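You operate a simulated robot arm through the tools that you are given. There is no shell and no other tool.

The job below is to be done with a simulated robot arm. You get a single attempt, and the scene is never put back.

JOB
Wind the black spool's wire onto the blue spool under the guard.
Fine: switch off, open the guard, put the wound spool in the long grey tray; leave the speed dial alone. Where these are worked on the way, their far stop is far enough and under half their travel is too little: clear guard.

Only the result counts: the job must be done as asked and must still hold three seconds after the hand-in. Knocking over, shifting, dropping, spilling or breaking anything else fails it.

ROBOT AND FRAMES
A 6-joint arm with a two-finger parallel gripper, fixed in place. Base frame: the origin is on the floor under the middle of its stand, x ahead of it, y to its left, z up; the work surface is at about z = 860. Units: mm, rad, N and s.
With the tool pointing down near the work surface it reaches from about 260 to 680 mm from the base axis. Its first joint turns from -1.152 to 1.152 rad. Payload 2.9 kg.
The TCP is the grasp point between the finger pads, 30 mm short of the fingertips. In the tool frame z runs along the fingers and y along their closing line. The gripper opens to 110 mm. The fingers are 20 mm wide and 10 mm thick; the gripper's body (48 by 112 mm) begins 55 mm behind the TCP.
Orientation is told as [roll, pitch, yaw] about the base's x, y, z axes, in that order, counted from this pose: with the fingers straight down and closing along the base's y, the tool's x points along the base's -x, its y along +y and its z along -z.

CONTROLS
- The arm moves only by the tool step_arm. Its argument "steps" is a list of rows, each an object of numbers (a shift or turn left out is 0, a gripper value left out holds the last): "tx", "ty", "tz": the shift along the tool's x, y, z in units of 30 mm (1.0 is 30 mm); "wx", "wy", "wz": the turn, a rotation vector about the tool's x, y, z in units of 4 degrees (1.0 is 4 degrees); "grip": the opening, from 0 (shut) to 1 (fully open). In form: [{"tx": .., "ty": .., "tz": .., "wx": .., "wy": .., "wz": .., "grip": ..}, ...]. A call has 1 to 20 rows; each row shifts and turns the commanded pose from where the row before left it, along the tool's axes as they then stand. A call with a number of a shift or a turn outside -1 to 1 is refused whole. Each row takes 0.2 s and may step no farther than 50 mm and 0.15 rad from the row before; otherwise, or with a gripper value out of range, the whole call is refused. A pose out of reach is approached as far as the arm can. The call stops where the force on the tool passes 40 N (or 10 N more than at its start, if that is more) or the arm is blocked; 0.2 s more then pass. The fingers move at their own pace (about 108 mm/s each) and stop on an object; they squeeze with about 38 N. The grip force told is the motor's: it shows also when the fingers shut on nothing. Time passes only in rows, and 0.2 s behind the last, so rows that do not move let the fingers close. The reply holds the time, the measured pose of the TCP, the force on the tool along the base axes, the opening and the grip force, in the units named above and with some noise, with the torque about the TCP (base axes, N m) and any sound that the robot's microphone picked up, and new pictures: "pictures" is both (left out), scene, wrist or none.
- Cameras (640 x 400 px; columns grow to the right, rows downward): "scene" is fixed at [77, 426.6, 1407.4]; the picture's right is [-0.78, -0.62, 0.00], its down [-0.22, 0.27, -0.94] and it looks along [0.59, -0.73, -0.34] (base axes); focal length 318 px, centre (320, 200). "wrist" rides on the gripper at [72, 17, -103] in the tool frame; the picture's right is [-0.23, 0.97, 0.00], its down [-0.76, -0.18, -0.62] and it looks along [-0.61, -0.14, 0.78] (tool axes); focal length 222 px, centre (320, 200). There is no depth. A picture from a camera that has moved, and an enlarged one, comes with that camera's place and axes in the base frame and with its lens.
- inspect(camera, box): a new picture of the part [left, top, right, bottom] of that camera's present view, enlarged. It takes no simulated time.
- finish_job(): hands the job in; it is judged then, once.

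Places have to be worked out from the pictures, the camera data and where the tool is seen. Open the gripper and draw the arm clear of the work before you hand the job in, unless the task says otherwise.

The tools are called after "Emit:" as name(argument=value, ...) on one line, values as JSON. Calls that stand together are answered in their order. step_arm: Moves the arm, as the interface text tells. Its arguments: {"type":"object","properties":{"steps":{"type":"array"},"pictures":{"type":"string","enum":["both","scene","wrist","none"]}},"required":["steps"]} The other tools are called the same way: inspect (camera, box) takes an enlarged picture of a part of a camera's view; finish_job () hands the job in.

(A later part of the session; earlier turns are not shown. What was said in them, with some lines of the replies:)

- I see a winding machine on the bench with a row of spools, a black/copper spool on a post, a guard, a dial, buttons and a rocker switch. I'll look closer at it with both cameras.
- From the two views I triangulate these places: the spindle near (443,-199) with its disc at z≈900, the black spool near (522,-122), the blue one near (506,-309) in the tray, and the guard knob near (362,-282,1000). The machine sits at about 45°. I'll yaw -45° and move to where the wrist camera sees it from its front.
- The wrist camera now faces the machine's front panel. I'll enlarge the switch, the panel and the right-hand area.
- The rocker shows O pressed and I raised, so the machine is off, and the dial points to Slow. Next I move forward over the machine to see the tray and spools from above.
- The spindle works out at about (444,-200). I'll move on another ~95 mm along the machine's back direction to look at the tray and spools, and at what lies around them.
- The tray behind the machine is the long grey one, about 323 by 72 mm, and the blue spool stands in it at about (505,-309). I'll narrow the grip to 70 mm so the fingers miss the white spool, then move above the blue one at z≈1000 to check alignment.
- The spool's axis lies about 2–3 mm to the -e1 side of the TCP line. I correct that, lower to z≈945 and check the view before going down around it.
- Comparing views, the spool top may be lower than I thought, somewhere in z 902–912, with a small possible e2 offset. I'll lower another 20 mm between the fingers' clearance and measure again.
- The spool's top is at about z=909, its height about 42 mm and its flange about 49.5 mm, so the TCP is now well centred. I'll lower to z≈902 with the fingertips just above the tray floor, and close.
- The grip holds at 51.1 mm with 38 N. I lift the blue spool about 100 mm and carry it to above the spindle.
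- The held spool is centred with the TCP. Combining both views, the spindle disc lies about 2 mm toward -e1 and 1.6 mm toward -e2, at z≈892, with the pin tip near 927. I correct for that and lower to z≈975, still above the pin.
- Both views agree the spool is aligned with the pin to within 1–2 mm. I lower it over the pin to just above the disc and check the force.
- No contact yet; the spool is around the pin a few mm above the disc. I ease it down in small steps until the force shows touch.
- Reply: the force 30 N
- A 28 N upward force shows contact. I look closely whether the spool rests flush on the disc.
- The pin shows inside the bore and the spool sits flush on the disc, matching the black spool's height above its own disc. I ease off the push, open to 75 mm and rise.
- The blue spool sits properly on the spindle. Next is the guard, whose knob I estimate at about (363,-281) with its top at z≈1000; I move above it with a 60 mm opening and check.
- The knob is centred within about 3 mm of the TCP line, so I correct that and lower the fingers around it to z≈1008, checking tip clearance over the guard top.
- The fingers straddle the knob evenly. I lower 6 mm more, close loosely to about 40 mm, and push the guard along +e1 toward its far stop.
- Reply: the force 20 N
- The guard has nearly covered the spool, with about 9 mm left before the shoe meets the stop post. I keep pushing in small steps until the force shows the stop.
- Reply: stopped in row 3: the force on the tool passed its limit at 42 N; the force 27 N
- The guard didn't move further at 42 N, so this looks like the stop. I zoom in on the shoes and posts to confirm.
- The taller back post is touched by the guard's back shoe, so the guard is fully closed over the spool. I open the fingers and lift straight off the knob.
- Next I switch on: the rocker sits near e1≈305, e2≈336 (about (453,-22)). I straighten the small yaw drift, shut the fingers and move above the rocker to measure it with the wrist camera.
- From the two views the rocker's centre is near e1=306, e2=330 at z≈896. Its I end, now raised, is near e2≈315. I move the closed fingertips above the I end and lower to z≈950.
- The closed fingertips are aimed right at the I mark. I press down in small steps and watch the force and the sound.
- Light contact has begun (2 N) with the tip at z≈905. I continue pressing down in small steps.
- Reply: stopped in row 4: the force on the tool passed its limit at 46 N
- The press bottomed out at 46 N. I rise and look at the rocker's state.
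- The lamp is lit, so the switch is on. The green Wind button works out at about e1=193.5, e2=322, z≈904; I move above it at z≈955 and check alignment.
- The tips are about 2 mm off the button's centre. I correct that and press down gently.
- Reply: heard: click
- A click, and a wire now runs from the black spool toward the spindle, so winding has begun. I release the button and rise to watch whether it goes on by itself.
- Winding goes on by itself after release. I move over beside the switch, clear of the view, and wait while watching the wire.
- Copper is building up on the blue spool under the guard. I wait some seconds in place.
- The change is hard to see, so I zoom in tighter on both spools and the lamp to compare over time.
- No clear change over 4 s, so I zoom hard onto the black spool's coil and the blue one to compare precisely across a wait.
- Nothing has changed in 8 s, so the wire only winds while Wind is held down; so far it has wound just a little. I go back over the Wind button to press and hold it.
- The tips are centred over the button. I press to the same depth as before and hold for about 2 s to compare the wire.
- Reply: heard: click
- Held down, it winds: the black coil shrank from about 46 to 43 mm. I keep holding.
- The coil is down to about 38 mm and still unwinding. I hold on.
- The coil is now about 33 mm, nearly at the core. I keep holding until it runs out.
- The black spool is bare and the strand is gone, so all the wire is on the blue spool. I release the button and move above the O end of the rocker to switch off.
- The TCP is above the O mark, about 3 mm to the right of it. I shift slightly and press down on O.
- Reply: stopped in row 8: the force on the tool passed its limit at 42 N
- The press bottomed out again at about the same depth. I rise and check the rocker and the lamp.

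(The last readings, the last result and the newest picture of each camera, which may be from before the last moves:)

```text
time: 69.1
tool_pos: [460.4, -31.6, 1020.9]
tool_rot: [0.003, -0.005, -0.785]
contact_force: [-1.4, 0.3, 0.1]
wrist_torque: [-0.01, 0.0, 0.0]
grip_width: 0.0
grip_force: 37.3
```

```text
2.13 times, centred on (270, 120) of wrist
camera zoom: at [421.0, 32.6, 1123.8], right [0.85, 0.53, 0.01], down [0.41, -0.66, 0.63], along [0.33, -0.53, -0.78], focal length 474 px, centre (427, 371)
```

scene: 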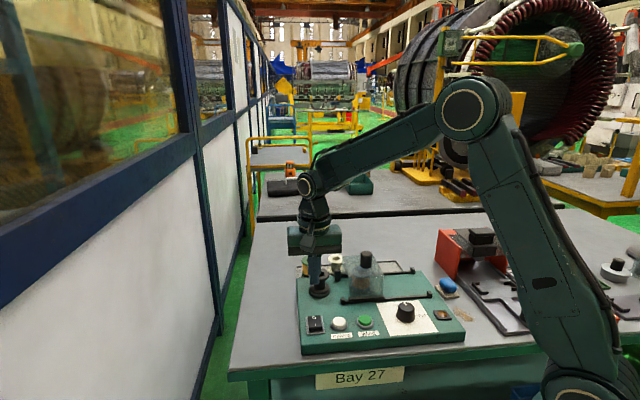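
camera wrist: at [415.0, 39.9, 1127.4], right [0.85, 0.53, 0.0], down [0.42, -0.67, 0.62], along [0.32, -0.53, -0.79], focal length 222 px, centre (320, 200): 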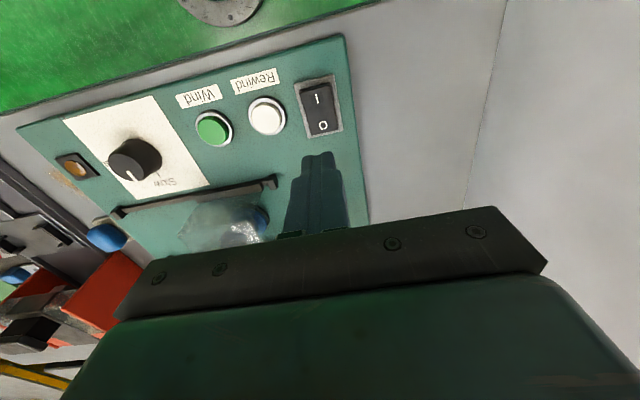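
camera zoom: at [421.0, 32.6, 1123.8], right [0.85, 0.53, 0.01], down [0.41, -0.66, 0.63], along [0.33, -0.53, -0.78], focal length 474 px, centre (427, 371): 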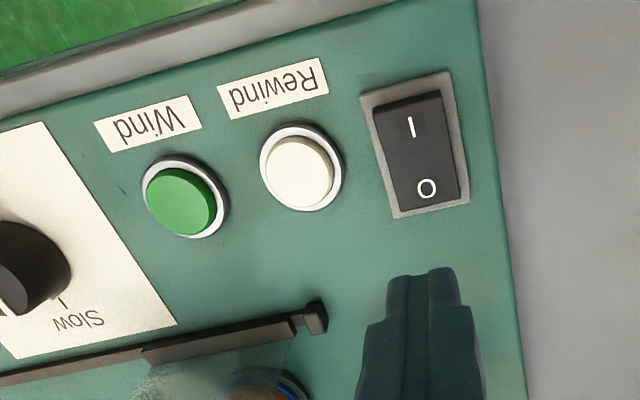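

The lamp is out and O is pressed, so the machine is off. Next I open the guard: I move above the knob, now near e1≈160, e2≈456, with a 60 mm opening.

Emit:
step_arm(steps=[{"tz": -0.65, "wx": 0.043, "wy": 0.07}, {"tz": -0.65, "grip": 0.55}, {"tx": -0.6, "ty": -0.795}, {"tx": -0.6, "ty": -0.795}, {"tx": -0.6, "ty": -0.795}, {"tx": -0.6, "ty": -0.795}, {"tx": -0.6, "ty": -0.795}, {"tx": -0.62, "ty": -0.795}, {}], pictures="none")

Emit:
inspect(camera="wrist", box=[220, 80, 420, 240])

Emit:
inspect(camera="scene", box=[310, 200, 430, 300])

```text
time: 71.1
tool_pos: [435.7, -209.5, 1060.1]
tool_rot: [0.001, 0.0, -0.785]
contact_force: [-0.2, -0.6, 0.4]
wrist_torque: [0.0, -0.04, -0.03]
grip_width: 60.4
grip_force: 0.2
```

```text
2.50 times, centred on (320, 160) of wrist
camera zoom: at [396.7, -145.9, 1163.2], right [0.85, 0.53, 0.0], down [0.41, -0.66, 0.62], along [0.33, -0.53, -0.78], focal length 555 px, centre (320, 300)
```

zoom: 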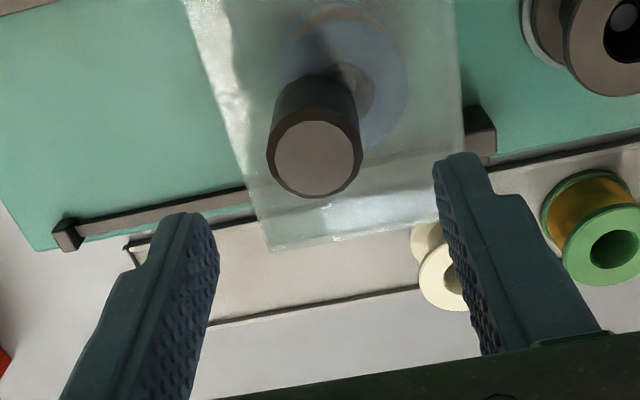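

```text
4.00 times, centred on (370, 250) of scene
camera zoom: at [77.1, 426.6, 1407.4], right [-0.78, -0.62, 0.0], down [-0.22, 0.27, -0.94], along [0.59, -0.73, -0.34], focal length 1270 px, centre (120, 0)
```

zoom: 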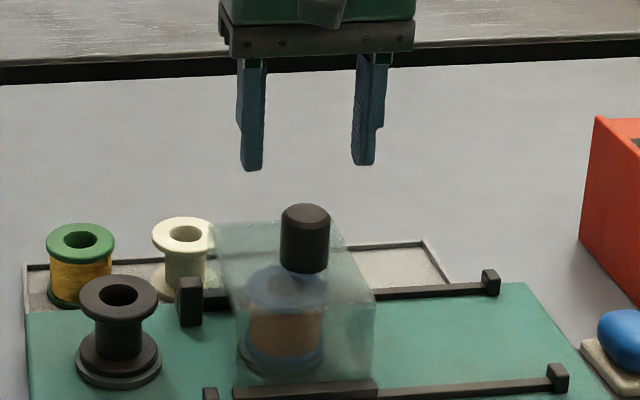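

Aligned within about 1.5 mm. I lower around the knob, close loosely and push the guard back along -e1 toward its open stop.

Emit:
step_arm(steps=[{"ty": -0.05, "tz": 0.6}, {"tz": 0.7}, {"tz": 0.65, "grip": 0.36}, {}, {"ty": -0.3}, {"ty": -0.4}, {"ty": -0.4}, {"ty": -0.4}, {"ty": -0.4}, {"ty": -0.4}, {"ty": -0.4}, {"ty": -0.4}, {"ty": -0.4}, {}], pictures="scene")

Emit:
inspect(camera="scene", box=[320, 220, 440, 310])

```text
time: 74.1
tool_pos: [360.7, -282.7, 1001.7]
tool_rot: [0.002, 0.0, -0.786]
contact_force: [-0.3, 0.1, -0.8]
wrist_torque: [0.01, 0.02, 0.01]
grip_width: 39.8
grip_force: 0.0
```

scene: 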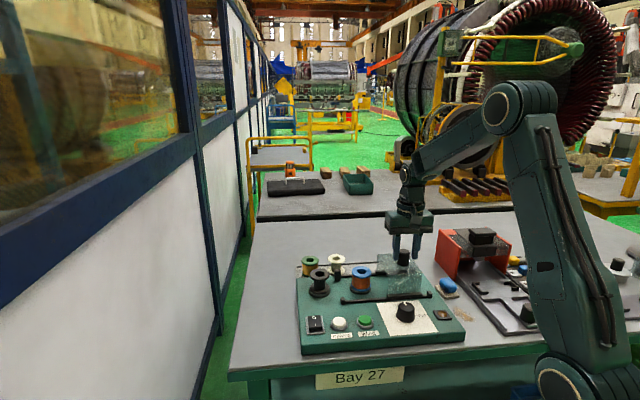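

```text
4.44 times, centred on (380, 265) of scene
camera zoom: at [77.0, 426.6, 1407.4], right [-0.78, -0.62, 0.0], down [-0.22, 0.27, -0.94], along [0.59, -0.73, -0.34], focal length 1412 px, centre (53, -89)
```

zoom: 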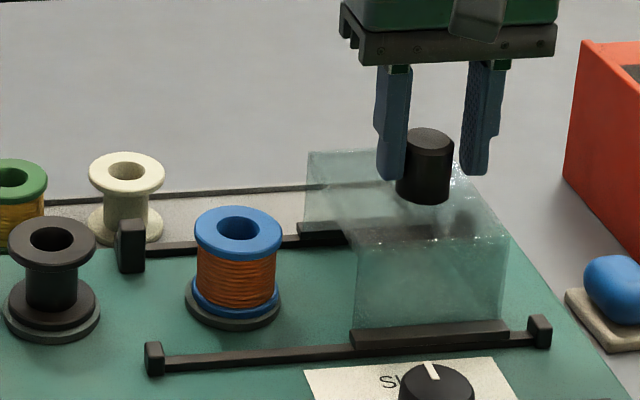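

The guard slides easily and has almost reached the open end. I push on in small steps to the stop.

Emit:
step_arm(steps=[{"ty": -0.15}, {"ty": -0.15}, {"ty": -0.12}, {"ty": -0.1}, {}], pictures="none")

Emit:
inspect(camera="scene", box=[320, 220, 440, 310])

```text
time: 75.3
tool_pos: [352.2, -292.8, 1001.7]
tool_rot: [0.004, -0.003, -0.78]
contact_force: [21.8, 18.8, -0.2]
wrist_torque: [0.24, -0.37, -0.01]
grip_width: 54.2
grip_force: 15.0
```

```text
4.44 times, centred on (380, 265) of scene
camera zoom: at [77.7, 427.1, 1407.2], right [-0.78, -0.62, 0.0], down [-0.22, 0.27, -0.94], along [0.59, -0.73, -0.34], focal length 1412 px, centre (53, -89)
```

zoom: 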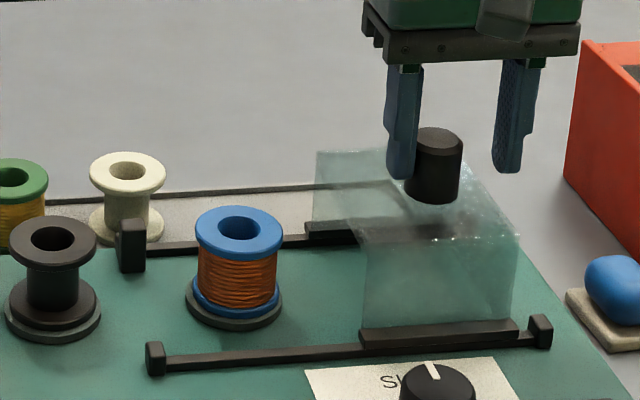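

The force rose to 29 N with the guard back where it began, so it is fully open. I open the fingers and lift clear.

Emit:
step_arm(steps=[{"grip": 0.68}, {}, {"tz": -0.6}, {"tz": -0.7}, {"tz": -0.7}, {}], pictures="none")

```text
time: 76.7
tool_pos: [349.1, -294.1, 1061.5]
tool_rot: [0.001, 0.0, -0.785]
contact_force: [-0.2, -0.2, -0.3]
wrist_torque: [-0.03, 0.01, 0.04]
grip_width: 74.6
grip_force: 0.0
```

I'm clear of the knob. I move above the blue spool on the spindle and check alignment.

Emit:
step_arm(steps=[{"ty": 0.9}, {"ty": 0.9}, {"ty": 0.9}, {"ty": 0.9}, {"ty": 0.82, "tx": 0.05}, {"tz": 0.7}, {"tz": 0.7}, {"tz": 0.4}, {}], pictures="scene")

Emit:
inspect(camera="wrist", box=[220, 80, 420, 240])

Emit:
inspect(camera="scene", box=[310, 220, 430, 320])

```text
time: 78.7
tool_pos: [441.8, -199.8, 1008.0]
tool_rot: [0.001, -0.001, -0.784]
contact_force: [0.3, -0.9, -0.2]
wrist_torque: [0.0, 0.02, 0.0]
grip_width: 75.0
grip_force: 0.0
```

scene: 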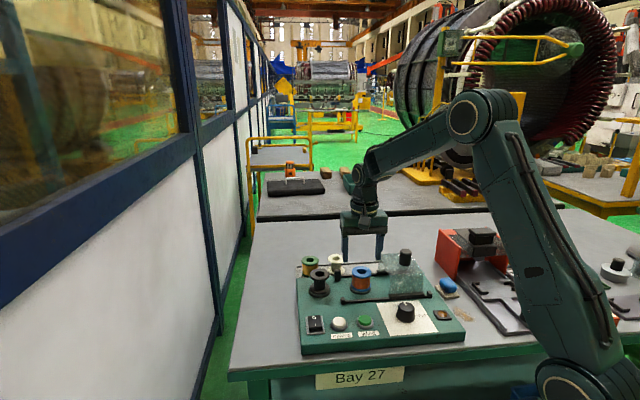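

```text
2.50 times, centred on (320, 160) of wrist
camera zoom: at [403.4, -136.0, 1110.1], right [0.85, 0.53, 0.0], down [0.41, -0.66, 0.62], along [0.33, -0.53, -0.78], focal length 555 px, centre (320, 300)
```

zoom: 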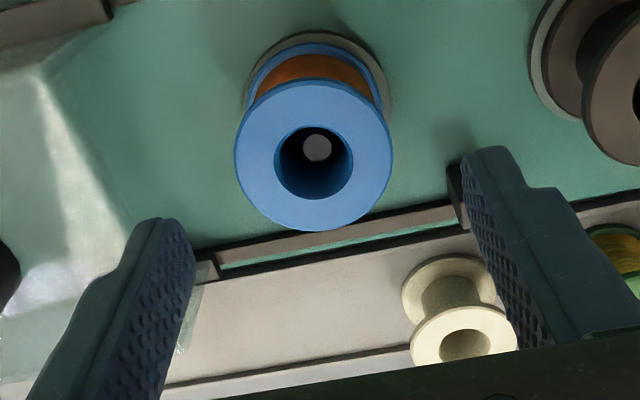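

```text
4.00 times, centred on (370, 270) of scene
camera zoom: at [77.0, 426.6, 1407.4], right [-0.78, -0.62, 0.0], down [-0.22, 0.27, -0.94], along [0.59, -0.73, -0.34], focal length 1270 px, centre (120, -80)
```

zoom: 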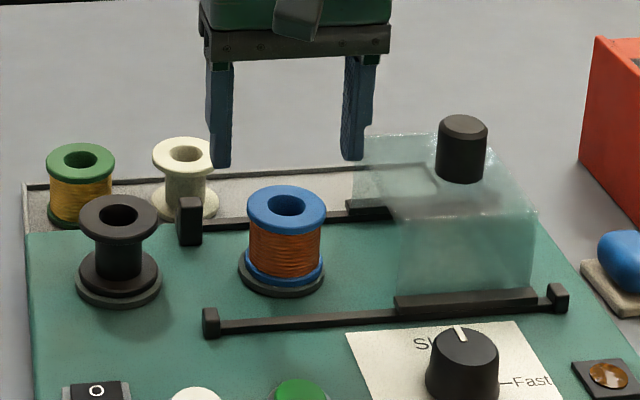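

The spool is about 2 mm to the -e1 side; I correct, lower around it to z≈935 and grip.

Emit:
step_arm(steps=[{"ty": -0.07, "tz": 0.6}, {"tz": 0.6}, {"tz": 0.6}, {"tz": 0.4}, {"tz": 0.23}, {}, {"grip": 0.3}, {}, {}, {}], pictures="none")

Emit:
inspect(camera="scene", box=[320, 235, 400, 315])

```text
time: 80.9
tool_pos: [440.6, -201.8, 935.3]
tool_rot: [0.0, 0.0, -0.787]
contact_force: [-0.1, -0.2, 0.4]
wrist_torque: [0.0, -0.02, 0.0]
grip_width: 50.3
grip_force: 37.8
```

```text
5.00 times, centred on (360, 275) of scene
camera zoom: at [77.1, 426.6, 1407.4], right [-0.78, -0.62, 0.0], down [-0.22, 0.27, -0.94], along [0.59, -0.73, -0.34], focal length 1588 px, centre (120, -175)
```

zoom: 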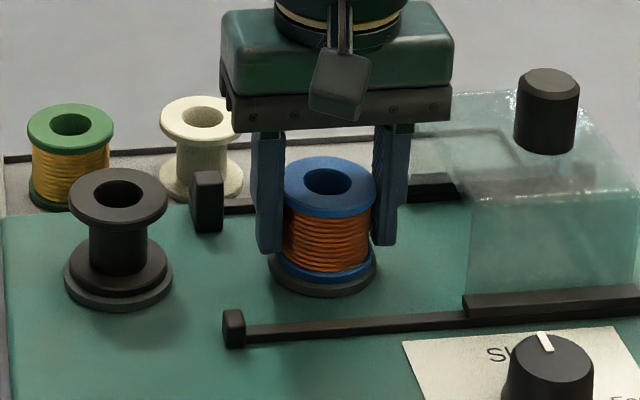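

Gripped at 50.3 mm. I lift it off the pin and carry it to the tray, to roughly where it stood before.

Emit:
step_arm(steps=[{"tz": -0.4}, {"tz": -0.7}, {"tz": -0.8}, {"tz": -0.7}, {"tx": -0.8, "ty": -0.25}, {"tx": -0.8, "ty": -0.25}, {"tx": -0.8, "ty": -0.25}, {"tx": -0.8, "ty": -0.25}, {"tx": -0.8, "ty": -0.25}, {"tx": -0.15, "ty": -0.05}, {}], pictures="scene")

Emit:
inspect(camera="wrist", box=[160, 60, 480, 240])

Emit:
inspect(camera="scene", box=[310, 200, 430, 300])

```text
time: 83.3
tool_pos: [501.3, -316.2, 1011.2]
tool_rot: [0.002, 0.0, -0.786]
contact_force: [-0.3, -0.2, -0.7]
wrist_torque: [0.01, -0.02, 0.01]
grip_width: 50.2
grip_force: 37.9
```

scene: 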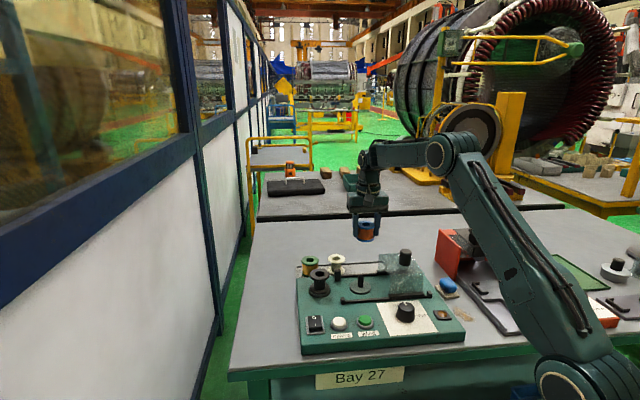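

```text
2.00 times, centred on (320, 150) of wrist
camera zoom: at [462.0, -253.5, 1115.3], right [0.85, 0.53, 0.0], down [0.41, -0.67, 0.62], along [0.33, -0.53, -0.78], focal length 444 px, centre (320, 300)
```

zoom: 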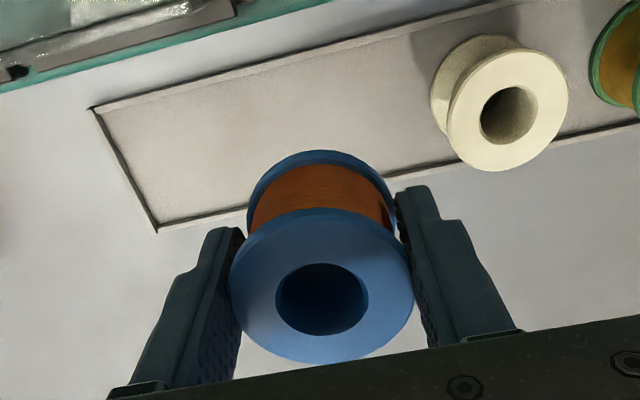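

```text
4.00 times, centred on (370, 250) of scene
camera zoom: at [77.1, 426.6, 1407.4], right [-0.78, -0.62, 0.0], down [-0.22, 0.27, -0.94], along [0.59, -0.73, -0.34], focal length 1270 px, centre (120, 0)
```

zoom: 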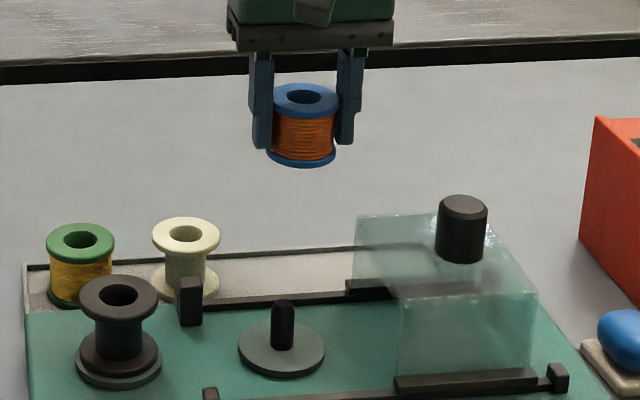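

The spool's projected landing point is in the middle of the tray's width, clear of the white spool. I lower to just above the tray floor.

Emit:
step_arm(steps=[{"tz": 0.7}, {"tz": 0.8}, {"tz": 0.8}, {"tz": 0.6}, {"tz": 0.4}, {}], pictures="none")

Emit:
inspect(camera="scene", box=[320, 220, 410, 290])

Emit:
inspect(camera="wrist", box=[160, 60, 480, 240])

```text
time: 84.7
tool_pos: [502.0, -316.7, 913.4]
tool_rot: [0.002, 0.001, -0.786]
contact_force: [0.8, 0.7, -0.7]
wrist_torque: [-0.02, 0.02, -0.01]
grip_width: 50.5
grip_force: 38.4
```

```text
5.71 times, centred on (365, 255) of scene
camera zoom: at [77.1, 426.6, 1407.4], right [-0.78, -0.62, 0.0], down [-0.22, 0.27, -0.94], along [0.59, -0.73, -0.34], focal length 1815 px, centre (63, -114)
```

zoom: 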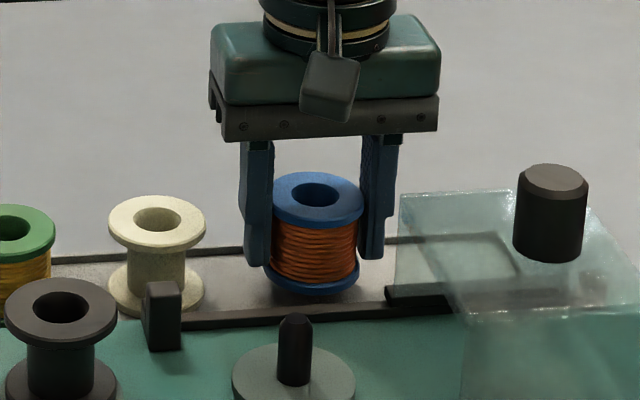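

```text
2.00 times, centred on (320, 150) of wrist
camera zoom: at [462.3, -253.0, 1016.1], right [0.85, 0.53, 0.0], down [0.41, -0.66, 0.62], along [0.33, -0.53, -0.78], focal length 444 px, centre (320, 300)
```

zoom: 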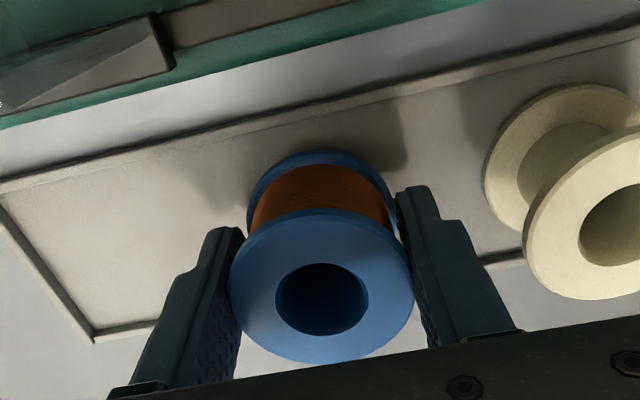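

The spool hangs about 10 mm above the tray floor, well inside the walls. I ease it down until it touches.

Emit:
step_arm(steps=[{"tz": 0.12}, {"tz": 0.1}, {"tz": 0.07}, {}], pictures="none")

```text
time: 85.7
tool_pos: [499.9, -316.6, 906.0]
tool_rot: [0.002, 0.001, -0.785]
contact_force: [0.3, -0.4, -0.7]
wrist_torque: [0.02, 0.01, -0.01]
grip_width: 50.2
grip_force: 38.7
```

No contact yet at z≈905. I go on in 1.5 mm steps.

Emit:
step_arm(steps=[{"tz": 0.05}, {"tz": 0.05}, {}], pictures="none")

```text
time: 86.5
tool_pos: [501.1, -316.6, 903.1]
tool_rot: [0.002, 0.0, -0.786]
contact_force: [-1.0, 1.4, 4.1]
wrist_torque: [-0.07, 0.11, -0.03]
grip_width: 50.4
grip_force: 37.8
```

A light 4 N touch shows the spool resting on the tray floor. I open to 68 mm, well short of the white spool, and rise.

Emit:
step_arm(steps=[{"grip": 0.62}, {}, {}, {"tz": -0.3}, {"tz": -0.6}, {"tz": -0.8}, {"tz": -0.8}, {"tz": -0.8}, {"tz": -0.8}, {}], pictures="both")

Emit:
inspect(camera="scene", box=[290, 225, 470, 345])

Emit:
inspect(camera="wrist", box=[180, 40, 480, 210])

```text
time: 88.7
tool_pos: [500.5, -316.3, 1025.8]
tool_rot: [0.001, 0.0, -0.787]
contact_force: [1.1, 0.9, 0.3]
wrist_torque: [-0.01, -0.04, -0.01]
grip_width: 68.3
grip_force: 0.0
camera wrist: at [462.0, -253.4, 1128.1], right [0.85, 0.53, 0.0], down [0.41, -0.66, 0.62], along [0.33, -0.53, -0.78], focal length 222 px, centre (320, 200)
```

scene: 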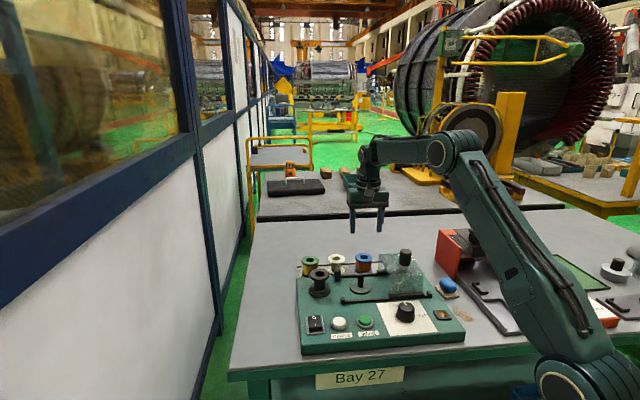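
wrist: 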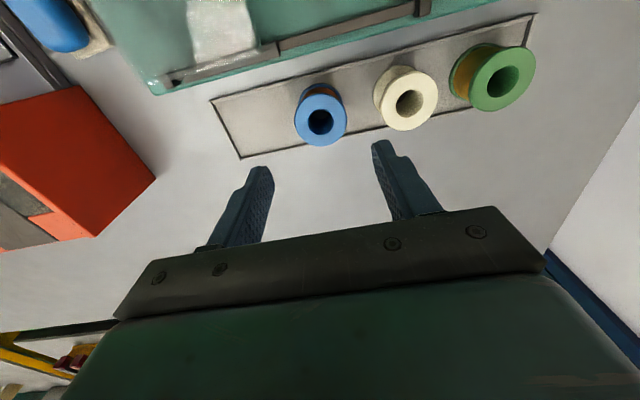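

```text
3.33 times, centred on (380, 285) of scene
camera zoom: at [77.0, 426.6, 1407.4], right [-0.78, -0.62, 0.0], down [-0.22, 0.27, -0.94], along [0.59, -0.73, -0.34], focal length 1059 px, centre (120, -83)
```

zoom: 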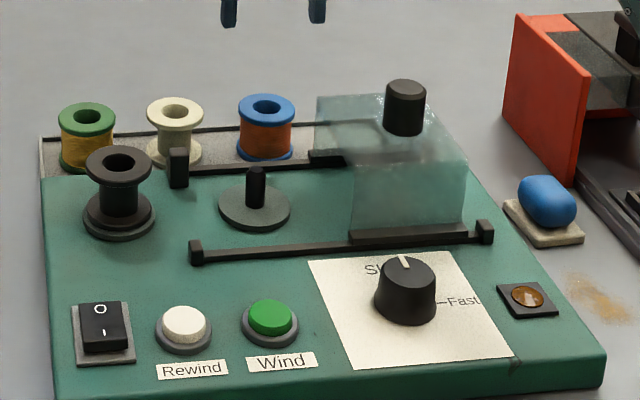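

```text
2.13 times, centred on (330, 125) of wrist
camera zoom: at [462.0, -253.4, 1128.1], right [0.85, 0.53, 0.0], down [0.41, -0.66, 0.62], along [0.33, -0.53, -0.78], focal length 474 px, centre (299, 360)
```

zoom: 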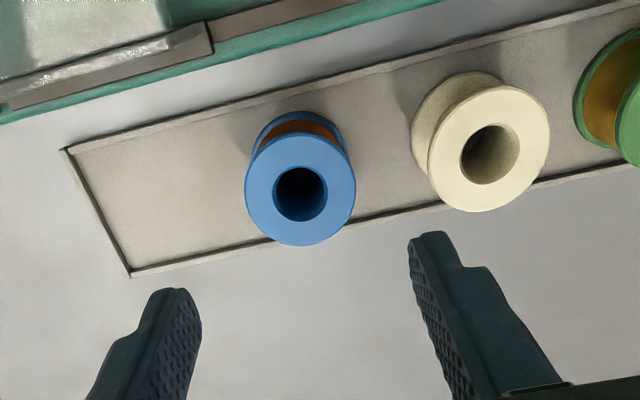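

The wound blue spool stands upright in the long grey tray. The guard is fully open, the switch is off with the lamp out, and the dial still points at Slow. I raise the arm well clear with the gripper open.

Emit:
step_arm(steps=[{"tz": -1}, {"tz": -1}, {"tz": -1}, {"tz": -1}, {"tz": -1}, {"tx": 0.9, "tz": -0.5, "grip": 1}, {"tx": 0.9, "tz": -0.5}, {"tx": 0.9}, {"tx": 0.9}, {"tx": 0.9}, {}, {}], pictures="both")

Emit:
inspect(camera="scene", box=[290, 225, 470, 345])

```text
time: 91.3
tool_pos: [404.9, -222.2, 1205.7]
tool_rot: [0.001, 0.001, -0.783]
contact_force: [-0.1, -0.1, 0.7]
wrist_torque: [0.01, 0.02, -0.01]
grip_width: 109.9
grip_force: 0.2
camera wrist: at [365.8, -158.2, 1308.5], right [0.85, 0.53, 0.0], down [0.41, -0.66, 0.62], along [0.33, -0.53, -0.78], focal length 222 px, centre (320, 200)
```

scene: 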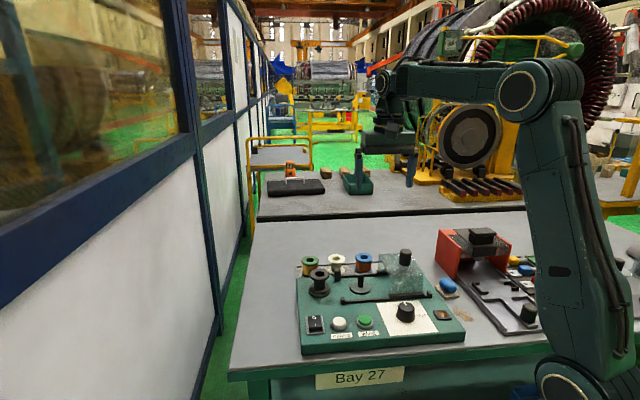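
wrist: 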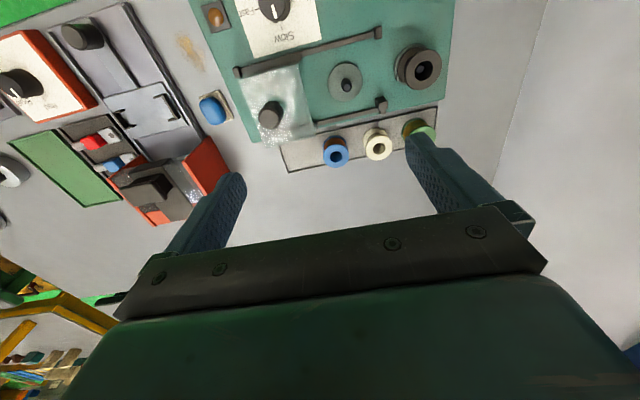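

```text
3.33 times, centred on (380, 285) of scene
camera zoom: at [77.0, 426.6, 1407.4], right [-0.78, -0.62, 0.0], down [-0.22, 0.27, -0.94], along [0.59, -0.73, -0.34], focal length 1059 px, centre (120, -83)
```

zoom: 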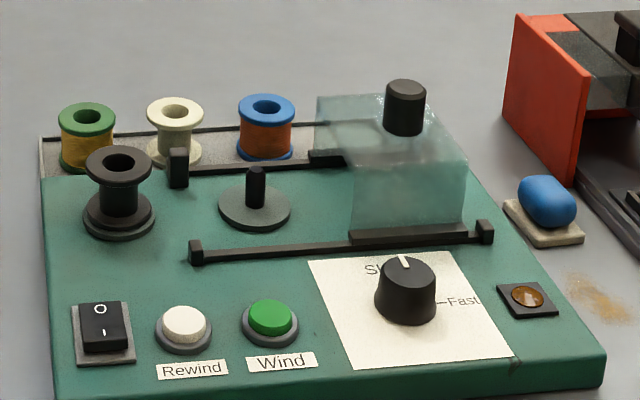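

The arm is clear with the gripper open. All the wire is on the blue spool standing in the long grey tray, the black spool is bare, the switch is off, the guard is open and the dial is untouched. I hand in the job.

Emit:
finish_job()

```text
The job is handed in.
```

The black spool's wire is now wound onto the blue spool, and the blue spool is standing in the long grey tray. I've handed the job in, but no verdict has come back yet.

- **Winding:** I closed the guard to its far stop over the blue spool and switched on. The wire only winds while the Wind button is held down, so my first short press moved only a little of it. I then held the button until the black spool was bare.
- **Switch:** it is off and the lamp is out.
- **Guard:** it is back at its open stop.
- **Speed dial:** I didn't touch it; it still points to Slow.
- **Everything else:** in the final pictures the other spools and items are standing where they were, and the arm is clear with the gripper open.
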